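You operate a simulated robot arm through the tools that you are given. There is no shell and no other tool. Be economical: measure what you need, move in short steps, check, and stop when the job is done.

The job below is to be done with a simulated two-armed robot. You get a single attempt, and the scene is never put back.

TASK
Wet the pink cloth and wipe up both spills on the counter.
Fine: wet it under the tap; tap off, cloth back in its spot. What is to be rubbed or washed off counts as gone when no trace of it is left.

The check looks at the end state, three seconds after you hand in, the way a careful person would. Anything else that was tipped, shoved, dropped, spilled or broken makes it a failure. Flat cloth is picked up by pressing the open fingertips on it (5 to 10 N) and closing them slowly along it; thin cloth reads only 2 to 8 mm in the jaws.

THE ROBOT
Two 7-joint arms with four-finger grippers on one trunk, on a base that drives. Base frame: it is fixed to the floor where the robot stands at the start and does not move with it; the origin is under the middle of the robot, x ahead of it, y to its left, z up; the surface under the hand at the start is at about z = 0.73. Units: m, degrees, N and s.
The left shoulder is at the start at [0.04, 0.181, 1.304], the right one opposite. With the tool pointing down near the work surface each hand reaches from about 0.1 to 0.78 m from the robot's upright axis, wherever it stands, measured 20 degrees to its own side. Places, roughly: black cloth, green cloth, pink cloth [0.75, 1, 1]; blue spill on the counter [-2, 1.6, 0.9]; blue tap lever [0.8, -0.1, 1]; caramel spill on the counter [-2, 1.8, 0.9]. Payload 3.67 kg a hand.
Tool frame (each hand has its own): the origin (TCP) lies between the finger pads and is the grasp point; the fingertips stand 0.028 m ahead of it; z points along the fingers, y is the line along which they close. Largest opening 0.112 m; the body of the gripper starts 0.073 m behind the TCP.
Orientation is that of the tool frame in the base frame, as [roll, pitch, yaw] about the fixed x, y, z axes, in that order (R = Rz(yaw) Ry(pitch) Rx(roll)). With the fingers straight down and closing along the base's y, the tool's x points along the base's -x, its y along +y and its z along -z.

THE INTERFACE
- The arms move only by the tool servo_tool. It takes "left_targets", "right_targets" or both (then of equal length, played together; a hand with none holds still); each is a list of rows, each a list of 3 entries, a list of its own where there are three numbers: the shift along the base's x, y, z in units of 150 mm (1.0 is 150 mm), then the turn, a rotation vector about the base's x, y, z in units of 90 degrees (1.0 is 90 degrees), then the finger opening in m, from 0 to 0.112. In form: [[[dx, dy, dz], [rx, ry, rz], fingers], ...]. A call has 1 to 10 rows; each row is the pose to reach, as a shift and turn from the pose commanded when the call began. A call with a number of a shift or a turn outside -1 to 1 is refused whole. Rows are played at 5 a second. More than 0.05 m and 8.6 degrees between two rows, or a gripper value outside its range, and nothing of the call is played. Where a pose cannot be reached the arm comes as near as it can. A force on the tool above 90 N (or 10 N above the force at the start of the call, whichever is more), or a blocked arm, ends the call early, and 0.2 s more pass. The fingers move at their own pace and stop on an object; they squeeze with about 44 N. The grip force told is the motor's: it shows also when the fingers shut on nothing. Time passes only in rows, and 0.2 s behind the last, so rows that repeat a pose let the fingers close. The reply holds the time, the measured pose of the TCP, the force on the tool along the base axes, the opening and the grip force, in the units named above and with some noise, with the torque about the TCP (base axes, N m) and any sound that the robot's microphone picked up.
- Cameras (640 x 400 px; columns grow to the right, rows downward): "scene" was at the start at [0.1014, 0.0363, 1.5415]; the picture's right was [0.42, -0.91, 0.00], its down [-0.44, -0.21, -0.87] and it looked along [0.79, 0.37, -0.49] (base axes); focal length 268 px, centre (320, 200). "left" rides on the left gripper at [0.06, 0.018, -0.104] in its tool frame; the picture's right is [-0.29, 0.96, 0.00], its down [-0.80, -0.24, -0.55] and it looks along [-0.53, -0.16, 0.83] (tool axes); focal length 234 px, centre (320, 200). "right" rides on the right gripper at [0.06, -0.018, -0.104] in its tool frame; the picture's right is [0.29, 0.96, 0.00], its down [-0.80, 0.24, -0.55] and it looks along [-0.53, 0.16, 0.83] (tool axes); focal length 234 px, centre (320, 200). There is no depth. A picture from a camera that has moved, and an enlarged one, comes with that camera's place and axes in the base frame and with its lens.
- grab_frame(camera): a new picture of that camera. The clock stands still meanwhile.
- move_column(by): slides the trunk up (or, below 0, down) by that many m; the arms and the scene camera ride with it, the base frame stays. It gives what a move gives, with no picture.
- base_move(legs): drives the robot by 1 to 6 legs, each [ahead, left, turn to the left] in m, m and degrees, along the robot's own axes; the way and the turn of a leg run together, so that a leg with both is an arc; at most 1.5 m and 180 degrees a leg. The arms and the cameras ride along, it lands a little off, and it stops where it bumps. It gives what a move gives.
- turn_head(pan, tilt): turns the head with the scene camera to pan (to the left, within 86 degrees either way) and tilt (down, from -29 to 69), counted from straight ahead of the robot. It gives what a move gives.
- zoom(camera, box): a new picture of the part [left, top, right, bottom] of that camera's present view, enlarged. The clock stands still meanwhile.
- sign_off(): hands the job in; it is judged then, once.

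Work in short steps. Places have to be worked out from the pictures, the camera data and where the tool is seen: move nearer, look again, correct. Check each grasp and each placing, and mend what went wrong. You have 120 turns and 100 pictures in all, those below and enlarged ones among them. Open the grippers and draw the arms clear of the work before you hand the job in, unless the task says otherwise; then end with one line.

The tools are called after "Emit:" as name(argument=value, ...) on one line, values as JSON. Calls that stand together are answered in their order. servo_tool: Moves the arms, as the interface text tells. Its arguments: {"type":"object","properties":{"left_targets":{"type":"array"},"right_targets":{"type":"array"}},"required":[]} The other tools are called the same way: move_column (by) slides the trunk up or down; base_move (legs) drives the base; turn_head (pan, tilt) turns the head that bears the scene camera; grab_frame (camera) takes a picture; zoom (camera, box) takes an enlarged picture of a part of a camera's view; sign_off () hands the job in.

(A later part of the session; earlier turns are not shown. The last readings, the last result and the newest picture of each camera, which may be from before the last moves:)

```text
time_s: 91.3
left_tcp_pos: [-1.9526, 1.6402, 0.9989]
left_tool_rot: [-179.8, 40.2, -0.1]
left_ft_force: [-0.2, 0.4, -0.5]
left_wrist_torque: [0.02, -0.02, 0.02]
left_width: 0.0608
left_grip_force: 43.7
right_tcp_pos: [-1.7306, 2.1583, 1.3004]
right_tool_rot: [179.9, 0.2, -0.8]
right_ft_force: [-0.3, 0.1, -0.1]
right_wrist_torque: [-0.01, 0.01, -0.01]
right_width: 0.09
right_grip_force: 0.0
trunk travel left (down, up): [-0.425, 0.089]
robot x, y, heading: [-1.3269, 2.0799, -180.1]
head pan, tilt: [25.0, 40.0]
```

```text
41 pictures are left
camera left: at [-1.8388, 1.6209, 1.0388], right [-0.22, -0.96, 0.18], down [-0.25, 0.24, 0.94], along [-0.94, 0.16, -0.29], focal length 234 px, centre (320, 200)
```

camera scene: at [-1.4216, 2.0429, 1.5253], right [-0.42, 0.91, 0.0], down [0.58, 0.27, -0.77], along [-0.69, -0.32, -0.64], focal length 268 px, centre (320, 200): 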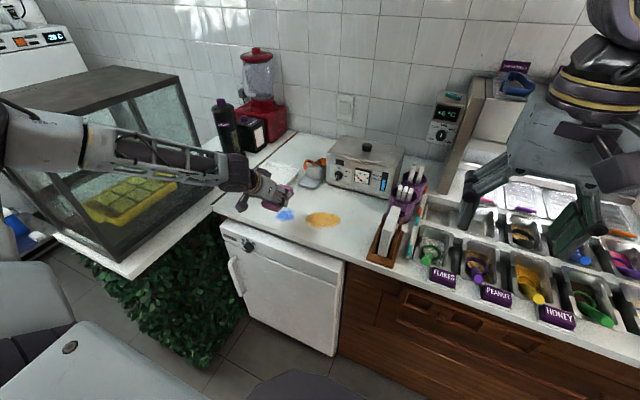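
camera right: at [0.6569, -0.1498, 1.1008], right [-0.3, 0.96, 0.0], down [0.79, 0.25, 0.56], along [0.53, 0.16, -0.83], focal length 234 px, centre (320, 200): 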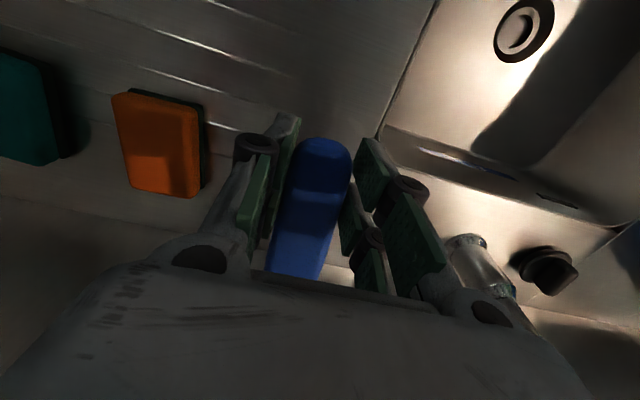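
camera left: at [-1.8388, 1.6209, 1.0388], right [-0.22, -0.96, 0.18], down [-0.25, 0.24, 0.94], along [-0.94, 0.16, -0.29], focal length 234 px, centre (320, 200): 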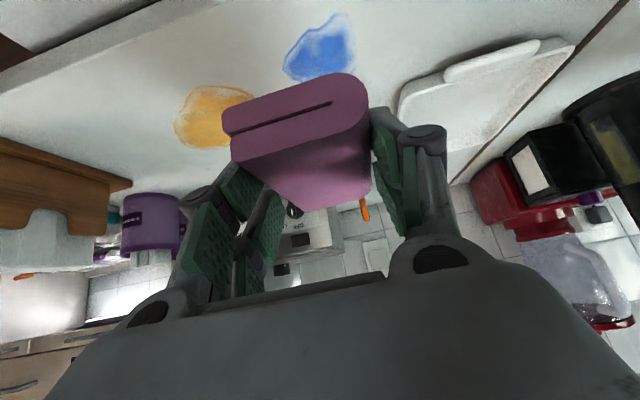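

I align over the blue spill centre (−1.977, 1.626) and descend slowly toward contact.

Emit:
servo_tool(left_targets=[[[-0.05, -0.05, -0.15], [0, 0, 0], 0.0], [[-0.09, -0.09, -0.3], [0, 0, 0], 0.0], [[-0.09, -0.09, -0.42], [0, 0, 0], 0.0], [[-0.09, -0.09, -0.47], [0, 0, 0], 0.0], [[-0.09, -0.09, -0.5], [0, 0, 0], 0.0], [[-0.09, -0.09, -0.53], [0, 0, 0], 0.0], [[-0.09, -0.09, -0.53], [0, 0, 0], 0.0]])

```text
time_s: 92.9
left_tcp_pos: [-1.9654, 1.6274, 0.9189]
left_tool_rot: [-179.7, 40.1, 0.0]
left_ft_force: [0.6, -0.7, -0.2]
left_wrist_torque: [0.01, -0.01, 0.0]
left_width: 0.0611
left_grip_force: 44.3
right_tcp_pos: [-1.7292, 2.1587, 1.3008]
right_tool_rot: [179.8, 0.2, -0.8]
right_ft_force: [0.2, 0.0, 0.5]
right_wrist_torque: [0.01, -0.01, 0.01]
right_width: 0.0899
right_grip_force: 0.0
trunk travel left (down, up): [-0.425, 0.089]
robot x, y, heading: [-1.3206, 2.0805, -179.8]
head pan, tilt: [25.0, 40.0]
```

No contact yet at 0.919; I keep descending in 2 mm steps.

Emit:
servo_tool(left_targets=[[[0, 0, -0.02], [0, 0, 0], 0.0], [[0, 0, -0.04], [0, 0, 0], 0.0], [[0, 0, -0.055], [0, 0, 0], 0.0], [[0, 0, -0.055], [0, 0, 0], 0.0]])

Emit:
grab_frame(camera="left")

```text
time_s: 93.9
left_tcp_pos: [-1.964, 1.6286, 0.9103]
left_tool_rot: [-179.8, 40.1, 0.1]
left_ft_force: [-0.1, 0.8, -0.9]
left_wrist_torque: [-0.04, -0.01, 0.0]
left_width: 0.0613
left_grip_force: 43.7
right_tcp_pos: [-1.7296, 2.1591, 1.302]
right_tool_rot: [179.9, 0.2, -0.7]
right_ft_force: [0.7, -1.2, 0.2]
right_wrist_torque: [-0.04, 0.0, -0.01]
right_width: 0.0902
right_grip_force: 0.1
trunk travel left (down, up): [-0.425, 0.089]
robot x, y, heading: [-1.3214, 2.0811, -179.7]
head pan, tilt: [25.0, 40.0]
```

```text
40 pictures are left
camera left: at [-1.8516, 1.6089, 0.9501], right [-0.22, -0.96, 0.18], down [-0.25, 0.24, 0.94], along [-0.94, 0.16, -0.29], focal length 234 px, centre (320, 200)
```

left: 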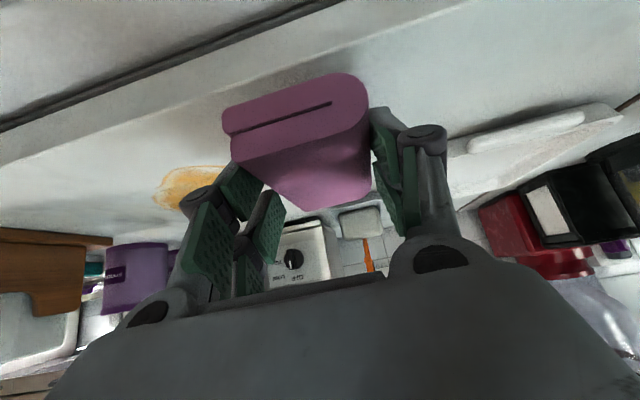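

Still free; continue down.

Emit:
servo_tool(left_targets=[[[0, 0, -0.015], [0, 0, 0], 0.0], [[0, 0, -0.03], [0, 0, 0], 0.0], [[0, 0, -0.045], [0, 0, 0], 0.0], [[0, 0, -0.06], [0, 0, 0], 0.0], [[0, 0, -0.06], [0, 0, 0], 0.0]])

```text
time_s: 95.1
left_tcp_pos: [-1.9655, 1.6289, 0.9007]
left_tool_rot: [-179.8, 40.1, 0.0]
left_ft_force: [0.1, 0.2, 0.4]
left_wrist_torque: [-0.03, -0.01, 0.02]
left_width: 0.0608
left_grip_force: 44.4
right_tcp_pos: [-1.7291, 2.1584, 1.3011]
right_tool_rot: [179.9, 0.2, -0.8]
right_ft_force: [-0.4, -0.8, 0.0]
right_wrist_torque: [-0.02, 0.0, -0.03]
right_width: 0.09
right_grip_force: 0.0
trunk travel left (down, up): [-0.425, 0.089]
robot x, y, heading: [-1.3205, 2.0831, -179.8]
head pan, tilt: [25.0, 40.0]
```

Emit:
servo_tool(left_targets=[[[0, 0, -0.015], [0, 0, 0], 0.0], [[0, 0, -0.03], [0, 0, 0], 0.0], [[0, 0, -0.045], [0, 0, 0], 0.0], [[0, 0, -0.06], [0, 0, 0], 0.0], [[0, 0, -0.06], [0, 0, 0], 0.0]])

Emit:
zoom(camera="scene", box=[230, 140, 390, 260])

```text
time_s: 96.3
left_tcp_pos: [-1.9642, 1.6284, 0.8907]
left_tool_rot: [-179.8, 40.1, 0.1]
left_ft_force: [0.1, 0.0, -0.8]
left_wrist_torque: [-0.02, -0.03, 0.01]
left_width: 0.0609
left_grip_force: 44.3
right_tcp_pos: [-1.7299, 2.1584, 1.3009]
right_tool_rot: [179.8, 0.1, -0.8]
right_ft_force: [0.9, -0.5, 0.5]
right_wrist_torque: [0.01, -0.01, 0.01]
right_width: 0.09
right_grip_force: 0.0
trunk travel left (down, up): [-0.425, 0.089]
robot x, y, heading: [-1.3239, 2.0829, -179.6]
head pan, tilt: [25.0, 40.0]
```

```text
3.33 times, centred on (310, 200) of scene
camera zoom: at [-1.4219, 2.0428, 1.5252], right [-0.42, 0.91, 0.0], down [0.58, 0.27, -0.77], along [-0.69, -0.32, -0.64], focal length 893 px, centre (353, 200)
```

zoom: 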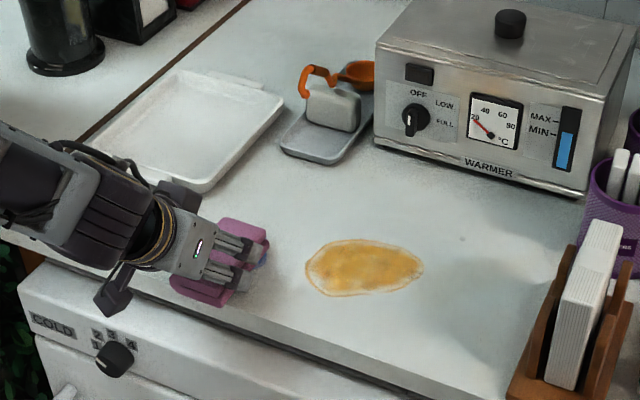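

Pad is close to the surface now; continue in fine steps.

Emit:
servo_tool(left_targets=[[[0, 0, -0.015], [0, 0, 0], 0.0], [[0, 0, -0.03], [0, 0, 0], 0.0], [[0, 0, -0.045], [0, 0, 0], 0.0], [[0, 0, -0.045], [0, 0, 0], 0.0]])

```text
time_s: 97.3
left_tcp_pos: [-1.9654, 1.6278, 0.8848]
left_tool_rot: [-179.8, 40.2, 0.0]
left_ft_force: [-0.3, -0.6, 2.1]
left_wrist_torque: [-0.06, -0.03, 0.01]
left_width: 0.0611
left_grip_force: 43.7
right_tcp_pos: [-1.73, 2.1596, 1.3007]
right_tool_rot: [179.9, 0.2, -0.8]
right_ft_force: [0.5, 0.1, -1.1]
right_wrist_torque: [-0.03, 0.06, -0.03]
right_width: 0.0902
right_grip_force: 0.0
trunk travel left (down, up): [-0.425, 0.089]
robot x, y, heading: [-1.3217, 2.0817, -179.7]
head pan, tilt: [25.0, 40.0]
```

Contact at TCP z≈0.885, so the surface is at ≈0.848 and the blue centre refines to (−2.01,1.626), caramel to (−2.05,1.765). I press slightly and rub over the blue spill.

Emit:
servo_tool(left_targets=[[[-0.1, 0, -0.015], [0, 0, 0], 0.0], [[-0.22, 0, -0.02], [0, 0, 0], 0.0], [[-0.22, -0.1, -0.02], [0, 0, 0], 0.0], [[-0.22, -0.2, -0.02], [0, 0, 0], 0.0], [[-0.22, -0.05, -0.02], [0, 0, 0], 0.0], [[-0.22, 0.1, -0.02], [0, 0, 0], 0.0], [[-0.22, 0.25, -0.02], [0, 0, 0], 0.0], [[-0.22, 0.1, -0.02], [0, 0, 0], 0.0], [[-0.22, -0.05, -0.02], [0, 0, 0], 0.0], [[-0.22, -0.2, -0.02], [0, 0, 0], 0.0]])

Emit:
zoom(camera="scene", box=[230, 140, 390, 260])

```text
time_s: 99.5
left_tcp_pos: [-1.9952, 1.5981, 0.885]
left_tool_rot: [-180.0, 40.2, 0.0]
left_ft_force: [0.1, 8.5, 16.3]
left_wrist_torque: [-0.18, -0.05, -0.07]
left_width: 0.061
left_grip_force: 43.9
right_tcp_pos: [-1.7272, 2.1587, 1.303]
right_tool_rot: [179.9, 0.3, -0.8]
right_ft_force: [0.2, -0.7, 0.1]
right_wrist_torque: [0.02, 0.01, 0.01]
right_width: 0.0903
right_grip_force: 0.0
trunk travel left (down, up): [-0.425, 0.089]
robot x, y, heading: [-1.3242, 2.0838, -179.8]
head pan, tilt: [25.0, 40.0]
```

```text
3.33 times, centred on (310, 200) of scene
camera zoom: at [-1.4196, 2.0446, 1.5254], right [-0.42, 0.91, 0.0], down [0.58, 0.27, -0.77], along [-0.69, -0.33, -0.64], focal length 893 px, centre (353, 200)
```

zoom: 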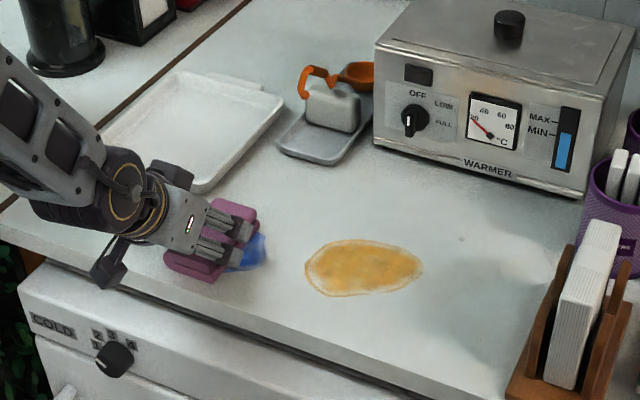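

Blue remains partly; it needs more rubbing. I do several more passes with y from 1.595 to 1.67.

Emit:
servo_tool(left_targets=[[[-0.05, 0.15, 0], [0, 0, 0], 0.0], [[-0.05, 0.3, 0], [0, 0, 0], 0.0], [[-0.05, 0.45, 0], [0, 0, 0], 0.0], [[-0.1, 0.3, 0], [0, 0, 0], 0.0], [[-0.1, 0.15, 0], [0, 0, 0], 0.0], [[-0.1, 0.0, 0], [0, 0, 0], 0.0], [[-0.1, 0.15, 0], [0, 0, 0], 0.0], [[-0.1, 0.3, 0], [0, 0, 0], 0.0], [[-0.05, 0.45, 0], [0, 0, 0], 0.0], [[-0.05, 0.6, 0], [0, 0, 0], 0.0]])

Emit:
zoom(camera="scene", box=[230, 140, 390, 260])

```text
time_s: 101.7
left_tcp_pos: [-2.0017, 1.6885, 0.8873]
left_tool_rot: [-179.8, 40.0, 0.1]
left_ft_force: [0.0, 0.6, -0.2]
left_wrist_torque: [0.03, -0.01, -0.02]
left_width: 0.0608
left_grip_force: 43.8
left hand out of reach, approached as far as the arm can: row 1, 2, 3, 4, 5, 6, 7, 8, 9, 10
right_tcp_pos: [-1.7303, 2.1575, 1.3005]
right_tool_rot: [180.0, 0.2, -0.8]
right_ft_force: [0.4, 0.6, 0.0]
right_wrist_torque: [-0.04, 0.0, 0.0]
right_width: 0.09
right_grip_force: 0.1
trunk travel left (down, up): [-0.425, 0.089]
robot x, y, heading: [-1.3236, 2.0813, -179.9]
head pan, tilt: [25.0, 40.0]
```

```text
3.33 times, centred on (310, 200) of scene
camera zoom: at [-1.4224, 2.0433, 1.5252], right [-0.42, 0.91, 0.0], down [0.58, 0.27, -0.77], along [-0.69, -0.33, -0.64], focal length 893 px, centre (353, 200)
```

zoom: 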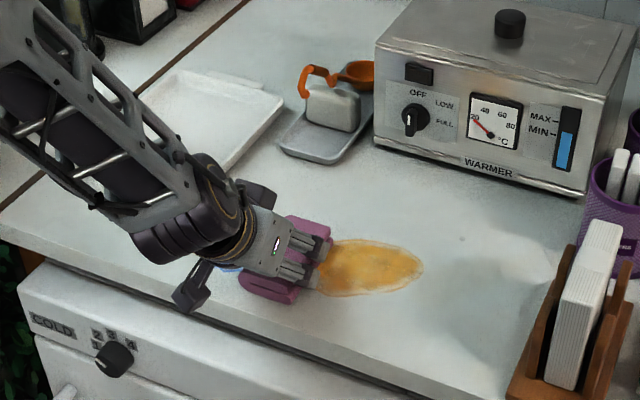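

The arm is out of reach there and lost contact. I lift, retract both hands a bit and drive 0.13 m closer.

Emit:
servo_tool(left_targets=[[[0, 0, 0.15], [0, 0, 0], 0.0], [[0, 0, 0.35], [0, 0, 0], 0.0], [[0.25, 0, 0.55], [0, 0, 0], 0.0], [[0.5, 0, 0.7], [0, 0, 0], 0.0], [[0.75, 0, 0.8], [0, 0, 0], 0.0], [[0.95, 0, 0.8], [0, 0, 0], 0.0]], right_targets=[[[0.15, 0, 0], [0, 0, 0], 0.09], [[0.3, 0, 0], [0, 0, 0], 0.09], [[0.45, 0, 0], [0, 0, 0], 0.09], [[0.6, 0, 0], [0, 0, 0], 0.09], [[0.6, 0, 0], [0, 0, 0], 0.09], [[0.6, 0, 0], [0, 0, 0], 0.09]])

Emit:
base_move(legs=[[0.13, -0.04, 0]])

Emit:
grab_frame(camera="scene")

```text
time_s: 103.1
left_tcp_pos: [-1.8603, 1.6862, 1.0068]
left_tool_rot: [-179.6, 40.2, 0.0]
left_ft_force: [0.6, 0.9, 0.3]
left_wrist_torque: [0.01, 0.01, 0.02]
left_width: 0.061
left_grip_force: 44.9
right_tcp_pos: [-1.6387, 2.1573, 1.3027]
right_tool_rot: [-179.9, 0.2, -0.9]
right_ft_force: [0.1, -0.3, 0.6]
right_wrist_torque: [-0.01, 0.02, -0.02]
right_width: 0.0903
right_grip_force: 0.0
trunk travel left (down, up): [-0.425, 0.089]
robot x, y, heading: [-1.323, 2.0801, -179.6]
head pan, tilt: [25.0, 40.0]
```

```text
time_s: 104.4
left_tcp_pos: [-1.9903, 1.7288, 1.0072]
left_tool_rot: [-179.8, 40.2, -0.1]
left_ft_force: [-0.1, -0.4, 0.0]
left_wrist_torque: [0.0, 0.01, 0.02]
left_width: 0.061
left_grip_force: 44.2
right_tcp_pos: [-1.769, 2.1984, 1.3015]
right_tool_rot: [179.9, 0.3, -0.9]
right_ft_force: [0.0, -0.5, -0.3]
right_wrist_torque: [-0.02, 0.01, -0.01]
right_width: 0.0901
right_grip_force: 0.1
trunk travel left (down, up): [-0.425, 0.089]
robot x, y, heading: [-1.4563, 2.1219, 179.9]
head pan, tilt: [25.0, 40.0]
```

```text
36 pictures are left
camera scene: at [-1.5499, 2.0833, 1.5254], right [-0.42, 0.91, 0.0], down [0.58, 0.27, -0.77], along [-0.69, -0.32, -0.64], focal length 268 px, centre (320, 200)
```

scene: 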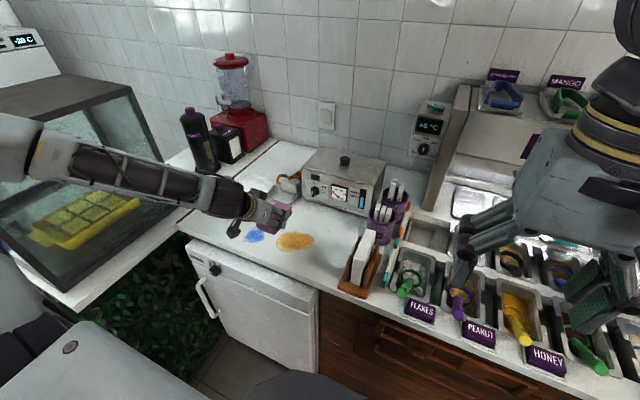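

Reach is better now, and the spill positions agree: blue (−2.01,1.626), caramel (−2.05,1.761). I go down on the blue again.

Emit:
servo_tool(left_targets=[[[-0.03, -0.25, -0.15], [0, 0, 0], 0.0], [[-0.06, -0.5, -0.3], [0, 0, 0], 0.0], [[-0.06, -0.7, -0.5], [0, 0, 0], 0.0], [[-0.06, -0.7, -0.65], [0, 0, 0], 0.0], [[-0.06, -0.7, -0.75], [0, 0, 0], 0.0], [[-0.06, -0.7, -0.8], [0, 0, 0], 0.0], [[-0.06, -0.7, -0.83], [0, 0, 0], 0.0], [[-0.06, -0.7, -0.83], [0, 0, 0], 0.0]])

```text
time_s: 106.2
left_tcp_pos: [-2.0004, 1.6232, 0.8848]
left_tool_rot: [-179.9, 40.4, -0.2]
left_ft_force: [0.7, -2.0, 14.4]
left_wrist_torque: [-0.36, -0.08, -0.12]
left_width: 0.0613
left_grip_force: 43.4
right_tcp_pos: [-1.7695, 2.1998, 1.3009]
right_tool_rot: [179.9, 0.0, -0.9]
right_ft_force: [1.1, 0.5, 0.6]
right_wrist_torque: [0.01, 0.01, -0.01]
right_width: 0.0899
right_grip_force: 0.1
trunk travel left (down, up): [-0.425, 0.089]
robot x, y, heading: [-1.4524, 2.1238, -179.9]
head pan, tilt: [25.0, 40.0]
```

Firm contact at 14 N and in reach. Rub along y in slow strokes.

Emit:
servo_tool(left_targets=[[[0, -0.12, 0], [0, 0, 0], 0.0], [[0, -0.24, 0], [0, 0, 0], 0.0], [[0, -0.12, 0], [0, 0, 0], 0.0], [[0, 0, 0], [0, 0, 0], 0.0], [[0, 0.12, 0], [0, 0, 0], 0.0], [[0, 0.24, 0], [0, 0, 0], 0.0], [[0, 0.36, 0], [0, 0, 0], 0.0], [[0, 0.24, 0], [0, 0, 0], 0.0], [[0, 0.12, 0], [0, 0, 0], 0.0], [[0, 0, 0], [0, 0, 0], 0.0]])

Emit:
servo_tool(left_targets=[[[-0.07, -0.12, 0], [0, 0, 0], 0.0], [[-0.1, -0.2, 0], [0, 0, 0], 0.0], [[-0.1, -0.1, 0], [0, 0, 0], 0.0], [[-0.1, 0.05, 0], [0, 0, 0], 0.0], [[-0.1, 0.2, 0], [0, 0, 0], 0.0], [[0.1, 0.2, 0], [0, 0, 0], 0.0], [[0.1, 0.05, 0], [0, 0, 0], 0.0], [[0.1, -0.1, 0], [0, 0, 0], 0.0], [[0.0, -0.2, 0], [0, 0, 0], 0.0], [[0.0, -0.2, 0], [0, 0, 0], 0.0]])

Emit:
zoom(camera="scene", box=[190, 180, 350, 300])

```text
time_s: 108.4
left_tcp_pos: [-1.999, 1.6276, 0.8857]
left_tool_rot: [-179.8, 40.3, -0.4]
left_ft_force: [0.3, 15.4, 25.9]
left_wrist_torque: [-0.09, -0.09, -0.21]
left_width: 0.061
left_grip_force: 44.0
right_tcp_pos: [-1.7671, 2.2027, 1.3023]
right_tool_rot: [179.8, 0.3, -0.9]
right_ft_force: [0.0, -0.4, -1.1]
right_wrist_torque: [0.05, 0.02, 0.02]
right_width: 0.09
right_grip_force: 0.2
trunk travel left (down, up): [-0.425, 0.089]
robot x, y, heading: [-1.4516, 2.1226, 180.0]
head pan, tilt: [25.0, 40.0]
```

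```text
time_s: 110.6
left_tcp_pos: [-1.9967, 1.5976, 0.8854]
left_tool_rot: [-179.9, 40.2, -0.1]
left_ft_force: [18.1, 11.1, 31.1]
left_wrist_torque: [0.14, -0.75, 0.16]
left_width: 0.0609
left_grip_force: 44.2
right_tcp_pos: [-1.7655, 2.2034, 1.3022]
right_tool_rot: [179.7, 0.5, -0.9]
right_ft_force: [0.2, -0.4, -0.2]
right_wrist_torque: [0.02, -0.03, -0.01]
right_width: 0.0901
right_grip_force: 0.0
trunk travel left (down, up): [-0.425, 0.089]
robot x, y, heading: [-1.4526, 2.1172, -179.9]
head pan, tilt: [25.0, 40.0]
```

```text
3.33 times, centred on (270, 240) of scene
camera zoom: at [-1.5458, 2.0883, 1.5258], right [-0.42, 0.91, 0.0], down [0.58, 0.27, -0.77], along [-0.7, -0.33, -0.64], focal length 893 px, centre (487, 67)
```

zoom: 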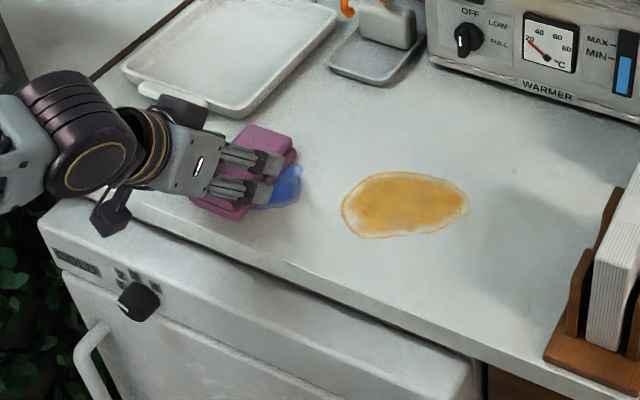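

The blue is hardly affected: at the grasp the fingertips touched the ledge, so they probably carry the load instead of the pad. I set the pad down here, release, raise the fingers 9 mm and regrip so the pad protrudes below.

Emit:
servo_tool(left_targets=[[[0, 0, 0.02], [0, 0, 0], 0.0], [[0, 0, 0.02], [0, 0, 0], 0.065], [[0, 0, 0.02], [0, 0, 0], 0.075], [[0, 0, 0.02], [0, 0, 0], 0.08], [[0, 0, 0.05], [0, 0, 0], 0.08], [[0, 0, 0.08], [0, 0, 0], 0.08], [[0, 0, 0.08], [0, 0, 0], 0.08]])

Emit:
grab_frame(camera="left")

Emit:
zoom(camera="scene", box=[190, 180, 350, 300])

```text
time_s: 112.2
left_tcp_pos: [-1.9996, 1.5928, 0.8936]
left_tool_rot: [-179.8, 40.2, -0.1]
left_ft_force: [0.0, -0.4, -0.1]
left_wrist_torque: [-0.02, 0.0, 0.01]
left_width: 0.0798
left_grip_force: 0.0
right_tcp_pos: [-1.7691, 2.1994, 1.3004]
right_tool_rot: [179.8, 0.0, -0.9]
right_ft_force: [1.1, 0.3, 0.0]
right_wrist_torque: [0.01, -0.03, -0.01]
right_width: 0.09
right_grip_force: 0.1
trunk travel left (down, up): [-0.425, 0.089]
robot x, y, heading: [-1.4497, 2.1202, 180.0]
head pan, tilt: [25.0, 40.0]
```

```text
34 pictures are left
camera left: at [-1.8871, 1.5745, 0.9338], right [-0.22, -0.96, 0.18], down [-0.25, 0.24, 0.94], along [-0.94, 0.16, -0.29], focal length 234 px, centre (320, 200)
```

left: 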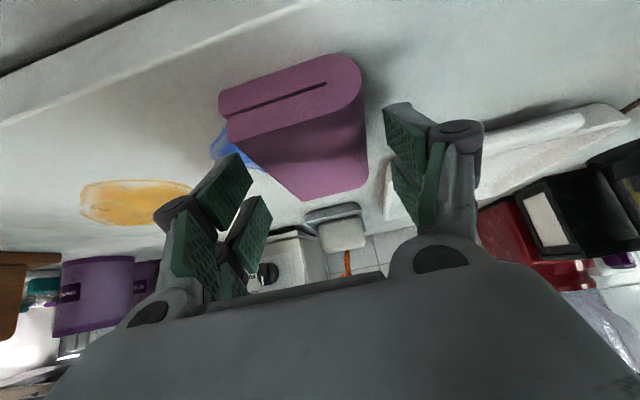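

```text
3.33 times, centred on (270, 240) of scene
camera zoom: at [-1.5516, 2.0838, 1.5252], right [-0.42, 0.91, 0.0], down [0.58, 0.27, -0.77], along [-0.69, -0.32, -0.64], focal length 893 px, centre (487, 67)
```

zoom: 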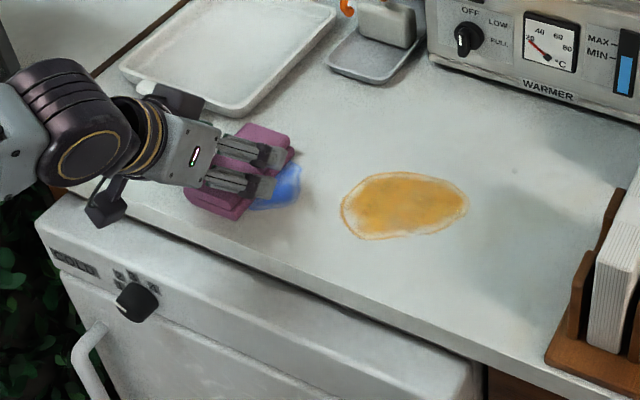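

Pad lies flat on the counter. I raise 3 mm more and close again.

Emit:
servo_tool(left_targets=[[[0, 0, 0.02], [0, 0, 0], 0.075], [[0, 0, 0.02], [0, 0, 0], 0.065], [[0, 0, 0.02], [0, 0, 0], 0.055], [[0, 0, 0.02], [0, 0, 0], 0.04], [[0, 0, 0.02], [0, 0, 0], 0.02], [[0, 0, 0.02], [0, 0, 0], 0.0], [[0, 0, 0.02], [0, 0, 0], 0.0]])

Emit:
servo_tool(left_targets=[[[0, 0, -0.03], [0, 0, 0], 0.0], [[0, 0, -0.05], [0, 0, 0], 0.0], [[0, 0, -0.05], [0, 0, 0], 0.0]])

```text
time_s: 113.8
left_tcp_pos: [-1.9992, 1.5944, 0.8974]
left_tool_rot: [-179.8, 40.0, -0.1]
left_ft_force: [1.3, -0.1, 0.9]
left_wrist_torque: [0.0, -0.05, 0.01]
left_width: 0.0609
left_grip_force: 43.8
right_tcp_pos: [-1.7694, 2.1991, 1.3007]
right_tool_rot: [179.9, 0.2, -0.9]
right_ft_force: [0.0, 0.3, 0.1]
right_wrist_torque: [0.0, 0.0, -0.02]
right_width: 0.0898
right_grip_force: 0.1
trunk travel left (down, up): [-0.425, 0.089]
robot x, y, heading: [-1.4538, 2.1249, 180.0]
head pan, tilt: [25.0, 40.0]
```

```text
time_s: 114.6
left_tcp_pos: [-2.0004, 1.594, 0.8972]
left_tool_rot: [-180.0, 40.8, -0.3]
left_ft_force: [2.5, -3.7, 36.3]
left_wrist_torque: [0.23, -0.6, -0.06]
left_width: 0.0606
left_grip_force: 43.7
right_tcp_pos: [-1.7669, 2.2018, 1.3032]
right_tool_rot: [179.8, 0.4, -0.9]
right_ft_force: [-0.6, 0.7, -0.5]
right_wrist_torque: [0.0, 0.0, 0.02]
right_width: 0.09
right_grip_force: 0.0
trunk travel left (down, up): [-0.425, 0.089]
robot x, y, heading: [-1.4491, 2.1276, -180.1]
head pan, tilt: [25.0, 40.0]
```

Now the pad itself bears on the counter (36 N). I ease slightly and rub across the blue.

Emit:
servo_tool(left_targets=[[[0, 0.12, 0.02], [0, 0, 0], 0.0], [[0, 0.24, 0.02], [0, 0, 0], 0.0], [[0, 0.36, 0.02], [0, 0, 0], 0.0], [[0, 0.48, 0.02], [0, 0, 0], 0.0], [[0, 0.36, 0.02], [0, 0, 0], 0.0], [[0, 0.24, 0.02], [0, 0, 0], 0.0], [[0, 0.12, 0.02], [0, 0, 0], 0.0], [[0, 0, 0.02], [0, 0, 0], 0.0], [[0, -0.06, 0.02], [0, 0, 0], 0.0], [[0, -0.06, 0.02], [0, 0, 0], 0.0]])

Emit:
zoom(camera="scene", box=[190, 180, 350, 300])

```text
time_s: 116.8
left_tcp_pos: [-1.9987, 1.5887, 0.8978]
left_tool_rot: [179.9, 40.4, -0.3]
left_ft_force: [-1.2, 12.4, 31.5]
left_wrist_torque: [1.19, 0.29, -0.17]
left_width: 0.0606
left_grip_force: 44.3
right_tcp_pos: [-1.7668, 2.2038, 1.3016]
right_tool_rot: [179.7, 0.3, -0.9]
right_ft_force: [0.7, -0.7, 0.0]
right_wrist_torque: [0.0, 0.01, 0.01]
right_width: 0.0901
right_grip_force: 0.1
trunk travel left (down, up): [-0.425, 0.089]
robot x, y, heading: [-1.4528, 2.1236, 180.0]
head pan, tilt: [25.0, 40.0]
```

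```text
3.33 times, centred on (270, 240) of scene
camera zoom: at [-1.5487, 2.0886, 1.5256], right [-0.42, 0.91, 0.0], down [0.58, 0.27, -0.77], along [-0.7, -0.33, -0.64], focal length 893 px, centre (487, 67)
```

zoom: 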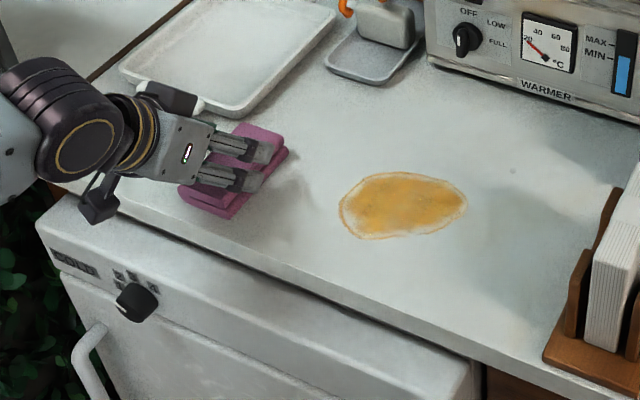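

The blue is gone where visible. I slide on toward the caramel spill, shifting forward in x.

Emit:
servo_tool(left_targets=[[[-0.05, 0.15, 0], [0, 0, 0], 0.0], [[-0.1, 0.3, 0], [0, 0, 0], 0.0], [[-0.15, 0.45, 0], [0, 0, 0], 0.0], [[-0.2, 0.6, 0], [0, 0, 0], 0.0], [[-0.2, 0.72, 0], [0, 0, 0], 0.0], [[-0.2, 0.84, 0], [0, 0, 0], 0.0], [[-0.2, 0.96, 0], [0, 0, 0], 0.0]])

Emit:
servo_tool(left_targets=[[[0, 0.12, 0], [0, 0, 0], 0.0], [[0, 0.24, 0], [0, 0, 0], 0.0], [[0, 0.36, 0], [0, 0, 0], 0.0], [[0, 0.48, 0], [0, 0, 0], 0.0], [[0, 0.6, 0], [0, 0, 0], 0.0], [[-0.1, 0.65, 0], [0, 0, 0], 0.0], [[-0.17, 0.55, 0], [0, 0, 0], 0.0], [[-0.17, 0.42, 0], [0, 0, 0], 0.0], [[-0.17, 0.3, 0], [0, 0, 0], 0.0], [[-0.17, 0.15, 0], [0, 0, 0], 0.0]])

Emit:
zoom(camera="scene", box=[190, 180, 350, 300])

```text
time_s: 118.4
left_tcp_pos: [-2.0292, 1.7279, 0.8966]
left_tool_rot: [-179.8, 40.6, 0.0]
left_ft_force: [0.2, -12.2, 29.2]
left_wrist_torque: [-0.93, 0.06, -0.08]
left_width: 0.0606
left_grip_force: 44.1
right_tcp_pos: [-1.7681, 2.2004, 1.3006]
right_tool_rot: [179.9, 0.3, -0.9]
right_ft_force: [0.3, 0.7, -0.3]
right_wrist_torque: [-0.01, -0.03, -0.02]
right_width: 0.0902
right_grip_force: 0.0
trunk travel left (down, up): [-0.425, 0.089]
robot x, y, heading: [-1.455, 2.1243, -179.9]
head pan, tilt: [25.0, 40.0]
```

```text
time_s: 120.6
left_tcp_pos: [-2.0539, 1.7537, 0.8956]
left_tool_rot: [-179.8, 40.5, -0.2]
left_ft_force: [-1.7, 11.7, 28.4]
left_wrist_torque: [1.07, 0.25, 0.0]
left_width: 0.0611
left_grip_force: 44.0
right_tcp_pos: [-1.7673, 2.2012, 1.3014]
right_tool_rot: [179.8, 0.3, -0.9]
right_ft_force: [-0.3, 0.0, 0.3]
right_wrist_torque: [0.01, 0.0, 0.02]
right_width: 0.09
right_grip_force: 0.0
trunk travel left (down, up): [-0.425, 0.089]
robot x, y, heading: [-1.4517, 2.121, 179.9]
head pan, tilt: [25.0, 40.0]
```

```text
3.33 times, centred on (270, 240) of scene
camera zoom: at [-1.5486, 2.0868, 1.5256], right [-0.42, 0.91, 0.0], down [0.58, 0.27, -0.77], along [-0.7, -0.32, -0.64], focal length 893 px, centre (487, 67)
```

zoom: 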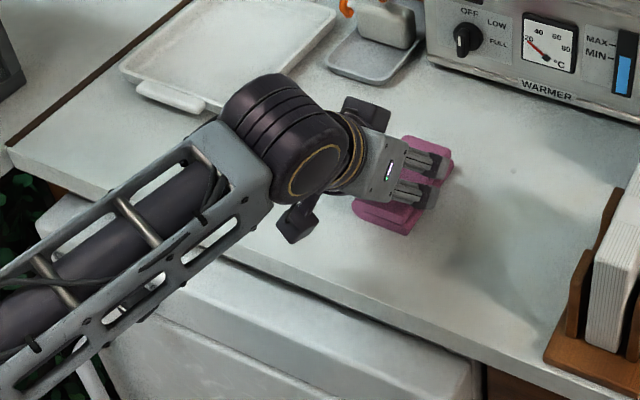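

The caramel appears gone too. One more round over both regions with x offsets, then lift and inspect.

Emit:
servo_tool(left_targets=[[[0, -0.12, 0], [0, 0, 0], 0.0], [[0, -0.25, 0], [0, 0, 0], 0.0], [[0, -0.4, 0], [0, 0, 0], 0.0], [[0.15, -0.4, 0], [0, 0, 0], 0.0], [[0.27, -0.3, 0], [0, 0, 0], 0.0], [[0.27, -0.15, 0], [0, 0, 0], 0.0], [[0.27, 0, 0], [0, 0, 0], 0.0], [[0.27, 0.15, 0], [0, 0, 0], 0.0], [[0.27, 0.3, 0], [0, 0, 0], 0.0], [[0.2, 0.45, 0], [0, 0, 0], 0.0]])

Emit:
servo_tool(left_targets=[[[0, -0.15, 0], [0, 0, 0], 0.0], [[0, -0.3, 0], [0, 0, 0], 0.0], [[0, -0.45, 0], [0, 0, 0], 0.0], [[0, -0.6, 0], [0, 0, 0], 0.0], [[0.05, -0.75, 0], [0, 0, 0], 0.0], [[0.1, -0.9, 0], [0, 0, 0], 0.0], [[0.13, -1.0, 0], [0, 0, 0], 0.0]])

Emit:
servo_tool(left_targets=[[[0, -0.15, 0], [0, 0, 0], 0.0], [[0, -0.3, 0], [0, 0, 0], 0.0], [[0, -0.45, 0], [0, 0, 0], 0.0], [[0, -0.55, 0], [0, 0, 0], 0.0], [[-0.1, -0.45, 0], [0, 0, 0], 0.0], [[-0.1, -0.3, 0], [0, 0, 0], 0.0], [[-0.1, -0.15, 0], [0, 0, 0], 0.0], [[-0.1, 0, 0], [0, 0, 0], 0.0], [[-0.1, 0.1, 0], [0, 0, 0], 0.0]])

```text
time_s: 122.8
left_tcp_pos: [-2.0249, 1.82, 0.8949]
left_tool_rot: [-179.9, 40.3, -0.1]
left_ft_force: [7.0, -11.3, 32.2]
left_wrist_torque: [-0.68, 0.07, 0.1]
left_width: 0.0611
left_grip_force: 44.6
right_tcp_pos: [-1.7664, 2.2002, 1.301]
right_tool_rot: [179.9, 0.3, -0.9]
right_ft_force: [-0.2, 0.2, -0.3]
right_wrist_torque: [0.0, 0.02, 0.01]
right_width: 0.09
right_grip_force: 0.1
trunk travel left (down, up): [-0.425, 0.089]
robot x, y, heading: [-1.4536, 2.1204, -180.0]
head pan, tilt: [25.0, 40.0]
```

```text
time_s: 124.4
left_tcp_pos: [-2.006, 1.6697, 0.8961]
left_tool_rot: [-179.9, 40.3, -0.2]
left_ft_force: [-2.3, 10.1, 24.6]
left_wrist_torque: [0.87, 0.33, 0.01]
left_width: 0.0609
left_grip_force: 44.1
right_tcp_pos: [-1.7684, 2.2014, 1.3014]
right_tool_rot: [179.8, 0.2, -1.0]
right_ft_force: [0.6, -0.6, -0.2]
right_wrist_torque: [0.01, 0.0, -0.03]
right_width: 0.09
right_grip_force: 0.1
trunk travel left (down, up): [-0.425, 0.089]
robot x, y, heading: [-1.4515, 2.1197, 179.9]
head pan, tilt: [25.0, 40.0]
```

```text
time_s: 126.4
left_tcp_pos: [-2.0213, 1.6832, 0.8948]
left_tool_rot: [-179.8, 40.3, -0.2]
left_ft_force: [-1.0, -8.4, 22.6]
left_wrist_torque: [-0.47, 0.08, 0.06]
left_width: 0.0608
left_grip_force: 43.7
right_tcp_pos: [-1.7684, 2.2007, 1.3019]
right_tool_rot: [179.8, 0.3, -0.8]
right_ft_force: [0.2, -0.3, 0.1]
right_wrist_torque: [0.0, -0.04, -0.03]
right_width: 0.09
right_grip_force: 0.2
trunk travel left (down, up): [-0.425, 0.089]
robot x, y, heading: [-1.4536, 2.1245, 180.1]
head pan, tilt: [25.0, 40.0]
```

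Now I lift the pad, pull the hand back and inspect the counter.

Emit:
servo_tool(left_targets=[[[0, 0, 0.2], [0, 0, 0], 0.0], [[0, 0, 0.5], [0, 0, 0], 0.0], [[0.2, 0, 0.75], [0, 0, 0], 0.0], [[0.45, 0, 0.95], [0, 0, 0], 0.0], [[0.75, 0, 1.0], [0, 0, 0], 0.0], [[1.0, 0, 1.0], [0, 0, 0], 0.0]])

Emit:
zoom(camera="scene", box=[190, 180, 350, 300])

Emit:
grab_frame(camera="left")

```text
time_s: 127.8
left_tcp_pos: [-1.8696, 1.6819, 1.0444]
left_tool_rot: [-179.8, 40.2, -0.1]
left_ft_force: [0.0, 0.3, 0.2]
left_wrist_torque: [-0.01, -0.03, -0.01]
left_width: 0.0604
left_grip_force: 44.3
right_tcp_pos: [-1.7682, 2.2013, 1.3019]
right_tool_rot: [180.0, 0.3, -0.9]
right_ft_force: [1.1, 1.0, 0.2]
right_wrist_torque: [-0.02, 0.02, 0.03]
right_width: 0.0898
right_grip_force: 0.0
trunk travel left (down, up): [-0.425, 0.089]
robot x, y, heading: [-1.4496, 2.1232, 180.0]
head pan, tilt: [25.0, 40.0]
```

```text
3.33 times, centred on (270, 240) of scene
camera zoom: at [-1.5499, 2.0844, 1.5254], right [-0.42, 0.91, 0.0], down [0.58, 0.27, -0.77], along [-0.7, -0.32, -0.64], focal length 893 px, centre (487, 67)
```

zoom: 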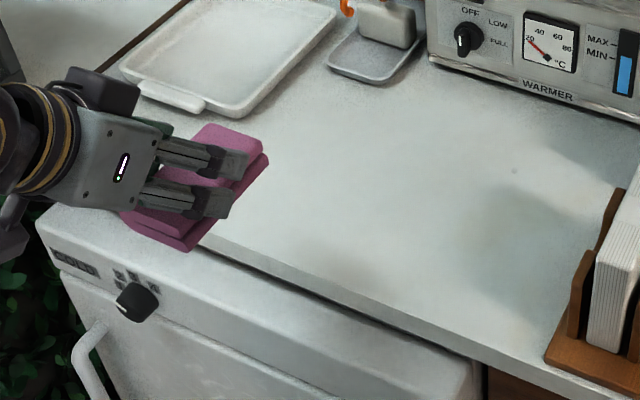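

```text
29 pictures are left
camera left: at [-1.7562, 1.6638, 1.084], right [-0.22, -0.96, 0.18], down [-0.25, 0.24, 0.94], along [-0.94, 0.16, -0.29], focal length 234 px, centre (320, 200)
```

left: 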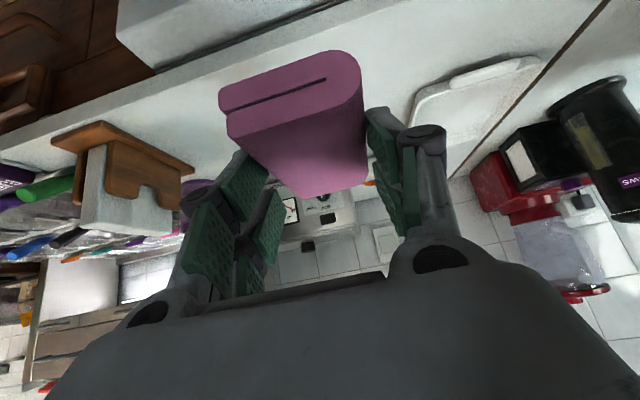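

Counter looks clean. I back off and check the blue area fully uncovered.

Emit:
servo_tool(left_targets=[[[0.0, 0, 0.25], [0, 0, 0], 0.0], [[0, 0, 0.5], [0, 0, 0], 0.0], [[0, 0, 0.65], [0, 0, 0], 0.0]])

Emit:
base_move(legs=[[-0.4, 0.0, 0], [-0.35, 0.1, 0]])

Emit:
turn_head(pan=15, tilt=27)

Emit:
grab_frame(camera="scene")

```text
time_s: 128.6
left_tcp_pos: [-1.8719, 1.6825, 1.1408]
left_tool_rot: [-179.8, 40.1, -0.1]
left_ft_force: [0.4, -0.3, 0.0]
left_wrist_torque: [-0.01, -0.05, -0.01]
left_width: 0.0606
left_grip_force: 43.9
right_tcp_pos: [-1.7699, 2.1994, 1.3003]
right_tool_rot: [179.9, 0.2, -0.9]
right_ft_force: [0.5, 0.8, 0.0]
right_wrist_torque: [-0.01, -0.01, 0.02]
right_width: 0.0901
right_grip_force: 0.1
trunk travel left (down, up): [-0.425, 0.089]
robot x, y, heading: [-1.4529, 2.1243, -180.2]
head pan, tilt: [25.0, 40.0]
```

```text
time_s: 133.1
left_tcp_pos: [-1.1226, 1.5852, 1.1416]
left_tool_rot: [-179.8, 40.1, -0.2]
left_ft_force: [0.8, -0.5, -1.2]
left_wrist_torque: [0.0, 0.02, 0.04]
left_width: 0.061
left_grip_force: 43.8
right_tcp_pos: [-1.02, 2.1013, 1.3006]
right_tool_rot: [-180.0, 0.1, -1.0]
right_ft_force: [-0.4, 0.7, -0.3]
right_wrist_torque: [0.0, -0.02, 0.02]
right_width: 0.09
right_grip_force: 0.1
trunk travel left (down, up): [-0.425, 0.089]
robot x, y, heading: [-0.7018, 2.0183, 179.9]
head pan, tilt: [25.0, 40.0]
```

```text
time_s: 133.8
left_tcp_pos: [-1.1216, 1.5848, 1.1412]
left_tool_rot: [-179.8, 40.2, -0.2]
left_ft_force: [0.7, 0.5, 0.1]
left_wrist_torque: [-0.01, 0.02, 0.0]
left_width: 0.0608
left_grip_force: 44.0
right_tcp_pos: [-1.0189, 2.1012, 1.2996]
right_tool_rot: [179.9, 0.1, -1.0]
right_ft_force: [-0.1, 0.0, -0.3]
right_wrist_torque: [0.02, 0.05, -0.02]
right_width: 0.0902
right_grip_force: 0.1
trunk travel left (down, up): [-0.425, 0.089]
robot x, y, heading: [-0.7004, 2.0252, 179.6]
head pan, tilt: [15.0, 27.0]
```

```text
28 pictures are left
camera scene: at [-0.8119, 1.9976, 1.5454], right [-0.26, 0.97, 0.0], down [0.44, 0.12, -0.89], along [-0.86, -0.23, -0.45], focal length 268 px, centre (320, 200)
```

scene: 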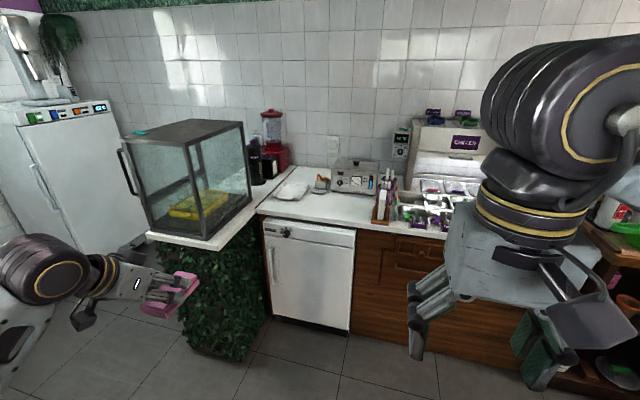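

Emit:
zoom(camera="scene", box=[255, 170, 395, 240])

```text
4.57 times, centred on (325, 205) of scene
camera zoom: at [-0.8119, 1.9976, 1.5454], right [-0.26, 0.97, 0.0], down [0.44, 0.12, -0.89], along [-0.86, -0.23, -0.45], focal length 1224 px, centre (297, 177)
```

zoom: 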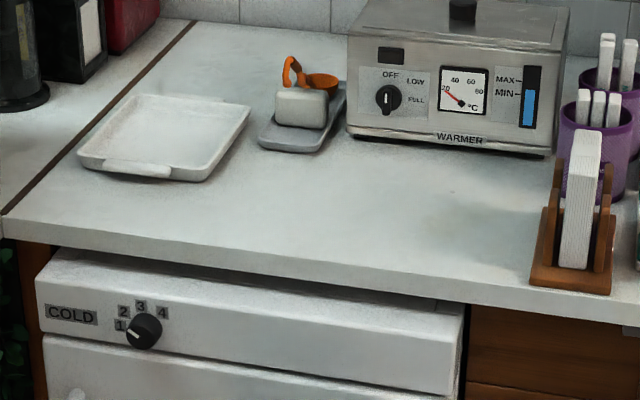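

A faint tint near the caddy might be a reflection; I zoom to be sure.

Emit:
zoom(camera="scene", box=[300, 200, 370, 235])

```text
9.14 times, centred on (335, 218) of scene
camera zoom: at [-0.8119, 1.9976, 1.5454], right [-0.26, 0.97, 0.0], down [0.44, 0.12, -0.89], along [-0.86, -0.23, -0.45], focal length 2449 px, centre (183, 40)
```

zoom: 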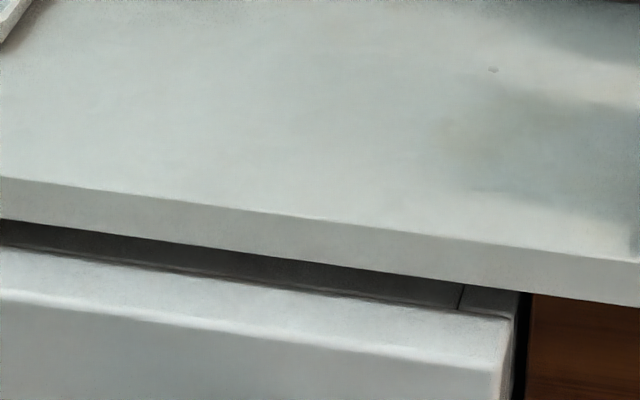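

A faint yellowish trace seems left near (−2.07, 1.835), the caramel's far-right end. I drive back in to rub it again.

Emit:
base_move(legs=[[0.35, -0.1, 0.2], [0.4, 0.0, 0]])

Emit:
servo_tool(left_targets=[[[-0.1, 0.2, 0], [0, 0, 0], 0.0], [[-0.2, 0.4, 0], [0, 0, 0], 0.0], [[-0.35, 0.6, 0], [0, 0, 0], 0.0], [[-0.55, 0.75, -0.1], [0, 0, 0], 0.0], [[-0.75, 0.75, -0.3], [0, 0, 0], 0.0], [[-0.95, 0.75, -0.5], [0, 0, 0], 0.0], [[-1.0, 0.75, -0.8], [0, 0, 0], 0.0], [[-1.0, 0.75, -0.8], [0, 0, 0], 0.0]])

Emit:
turn_head(pan=20, tilt=45)

Emit:
grab_frame(camera="scene")

```text
time_s: 138.3
left_tcp_pos: [-1.8541, 1.6758, 1.1417]
left_tool_rot: [-179.8, 40.1, 0.5]
left_ft_force: [-0.8, 0.5, -0.7]
left_wrist_torque: [0.0, 0.02, -0.03]
left_width: 0.0606
left_grip_force: 44.3
right_tcp_pos: [-1.7583, 2.1935, 1.3017]
right_tool_rot: [179.9, 0.1, -0.4]
right_ft_force: [0.8, 0.5, -0.3]
right_wrist_torque: [0.02, 0.0, 0.0]
right_width: 0.0899
right_grip_force: 0.1
trunk travel left (down, up): [-0.425, 0.089]
robot x, y, heading: [-1.4426, 2.1201, -179.5]
head pan, tilt: [15.0, 27.0]
```

```text
time_s: 140.1
left_tcp_pos: [-2.0057, 1.789, 1.0197]
left_tool_rot: [-179.9, 40.1, 0.5]
left_ft_force: [-0.6, 0.2, -0.3]
left_wrist_torque: [0.01, 0.01, -0.01]
left_width: 0.0608
left_grip_force: 44.5
left hand out of reach, approached as far as the arm can: row 1, 2
right_tcp_pos: [-1.7583, 2.1924, 1.3012]
right_tool_rot: [179.9, 0.1, -0.3]
right_ft_force: [0.2, 0.5, 0.1]
right_wrist_torque: [-0.01, 0.0, -0.01]
right_width: 0.0898
right_grip_force: 0.0
trunk travel left (down, up): [-0.425, 0.089]
robot x, y, heading: [-1.4406, 2.1189, -179.3]
head pan, tilt: [15.0, 27.0]
```

```text
time_s: 140.9
left_tcp_pos: [-2.0068, 1.788, 1.0194]
left_tool_rot: [-179.9, 40.1, 0.5]
left_ft_force: [-0.7, -0.1, -0.5]
left_wrist_torque: [-0.01, -0.01, -0.03]
left_width: 0.0607
left_grip_force: 44.0
right_tcp_pos: [-1.7584, 2.1931, 1.3022]
right_tool_rot: [180.0, 0.2, -0.3]
right_ft_force: [0.9, 0.1, 0.6]
right_wrist_torque: [0.0, -0.01, -0.03]
right_width: 0.09
right_grip_force: 0.1
trunk travel left (down, up): [-0.425, 0.089]
robot x, y, heading: [-1.4452, 2.1166, -179.7]
head pan, tilt: [20.0, 45.0]
```

```text
25 pictures are left
camera scene: at [-1.5385, 2.0874, 1.518], right [-0.35, 0.94, 0.0], down [0.66, 0.25, -0.71], along [-0.66, -0.25, -0.71], focal length 268 px, centre (320, 200)
```

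scene: 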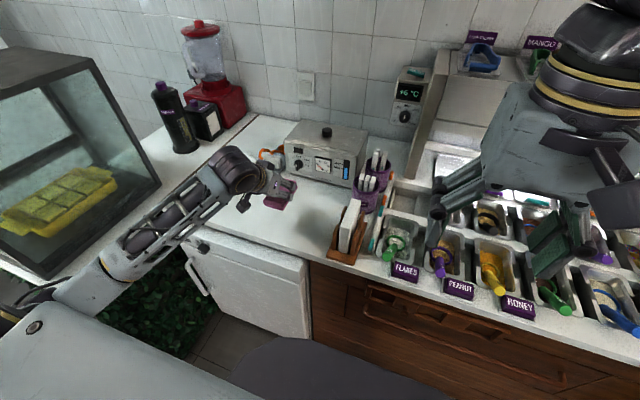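

I press down at x≈−2.06 and rub y 1.77–1.855.

Emit:
servo_tool(left_targets=[[[-0.1, 0.05, -0.25], [0, 0, 0], 0.0], [[-0.2, 0.1, -0.5], [0, 0, 0], 0.0], [[-0.28, 0.1, -0.7], [0, 0, 0], 0.0], [[-0.28, 0.1, -0.78], [0, 0, 0], 0.0], [[-0.28, 0.1, -0.82], [0, 0, 0], 0.0], [[-0.28, 0.1, -0.84], [0, 0, 0], 0.0], [[-0.28, 0.1, -0.84], [0, 0, 0], 0.0]])

Emit:
servo_tool(left_targets=[[[0, 0.12, 0], [0, 0, 0], 0.0], [[0, 0.24, 0], [0, 0, 0], 0.0], [[0, 0.36, 0], [0, 0, 0], 0.0], [[0, 0.24, 0], [0, 0, 0], 0.0], [[0, 0.12, 0], [0, 0, 0], 0.0], [[0, 0, 0], [0, 0, 0], 0.0], [[0, -0.12, 0], [0, 0, 0], 0.0], [[-0.1, 0, 0], [0, 0, 0], 0.0], [[-0.1, 0.12, 0], [0, 0, 0], 0.0], [[-0.1, 0.24, 0], [0, 0, 0], 0.0]])

Emit:
servo_tool(left_targets=[[[0, 0.12, 0], [0, 0, 0], 0.0], [[0.1, 0.12, 0], [0, 0, 0], 0.0], [[0.2, 0.12, 0], [0, 0, 0], 0.0], [[0.2, 0.0, 0], [0, 0, 0], 0.0], [[0.2, -0.12, 0], [0, 0, 0], 0.0], [[0.1, -0.24, 0], [0, 0, 0], 0.0], [[0.0, -0.36, 0], [0, 0, 0], 0.0], [[0, -0.5, 0], [0, 0, 0], 0.0], [[0.0, -0.65, 0], [0, 0, 0], 0.0], [[0.0, -0.8, 0], [0, 0, 0], 0.0]])

Emit:
zoom(camera="scene", box=[230, 170, 350, 250])

```text
time_s: 142.5
left_tcp_pos: [-2.048, 1.8033, 0.8941]
left_tool_rot: [-179.7, 40.3, 0.5]
left_ft_force: [-0.6, -2.8, 7.8]
left_wrist_torque: [-0.36, 0.1, -0.04]
left_width: 0.061
left_grip_force: 43.6
right_tcp_pos: [-1.7576, 2.1932, 1.3008]
right_tool_rot: [179.9, 0.2, -0.2]
right_ft_force: [-0.4, -0.9, 0.4]
right_wrist_torque: [-0.04, 0.03, 0.02]
right_width: 0.09
right_grip_force: 0.1
trunk travel left (down, up): [-0.425, 0.089]
robot x, y, heading: [-1.4381, 2.1199, -179.5]
head pan, tilt: [20.0, 45.0]
```

```text
time_s: 144.7
left_tcp_pos: [-2.0611, 1.8388, 0.8965]
left_tool_rot: [-179.7, 40.2, 0.4]
left_ft_force: [2.4, -4.6, 11.2]
left_wrist_torque: [-0.28, 0.1, 0.06]
left_width: 0.0607
left_grip_force: 44.0
right_tcp_pos: [-1.7569, 2.1923, 1.301]
right_tool_rot: [179.9, 0.2, -0.3]
right_ft_force: [0.6, -0.2, -0.2]
right_wrist_torque: [-0.03, 0.04, 0.0]
right_width: 0.0901
right_grip_force: 0.1
trunk travel left (down, up): [-0.425, 0.089]
robot x, y, heading: [-1.4396, 2.1184, -179.6]
head pan, tilt: [20.0, 45.0]
```

```text
time_s: 146.9
left_tcp_pos: [-2.0605, 1.7182, 0.8951]
left_tool_rot: [-179.9, 40.1, 0.3]
left_ft_force: [0.2, 3.5, 9.7]
left_wrist_torque: [0.15, 0.05, 0.08]
left_width: 0.0607
left_grip_force: 43.9
right_tcp_pos: [-1.7586, 2.1931, 1.3016]
right_tool_rot: [179.9, 0.1, -0.3]
right_ft_force: [0.4, 0.3, -0.2]
right_wrist_torque: [0.04, -0.02, -0.01]
right_width: 0.0898
right_grip_force: 0.0
trunk travel left (down, up): [-0.425, 0.089]
robot x, y, heading: [-1.4386, 2.1163, -179.7]
head pan, tilt: [20.0, 45.0]
```

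```text
5.00 times, centred on (290, 210) of scene
camera zoom: at [-1.5373, 2.0881, 1.5181], right [-0.35, 0.94, 0.0], down [0.66, 0.25, -0.71], along [-0.66, -0.25, -0.71], focal length 1339 px, centre (470, 150)
```

zoom: 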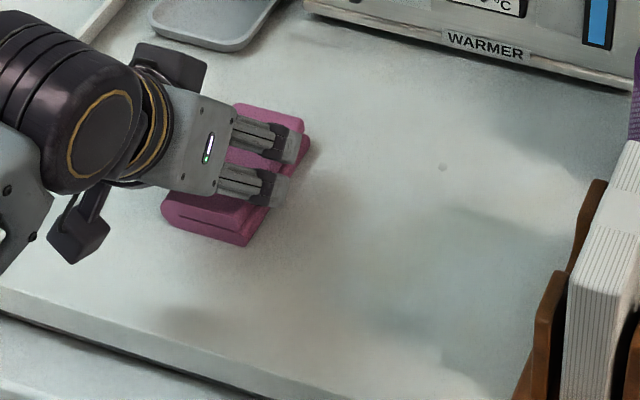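

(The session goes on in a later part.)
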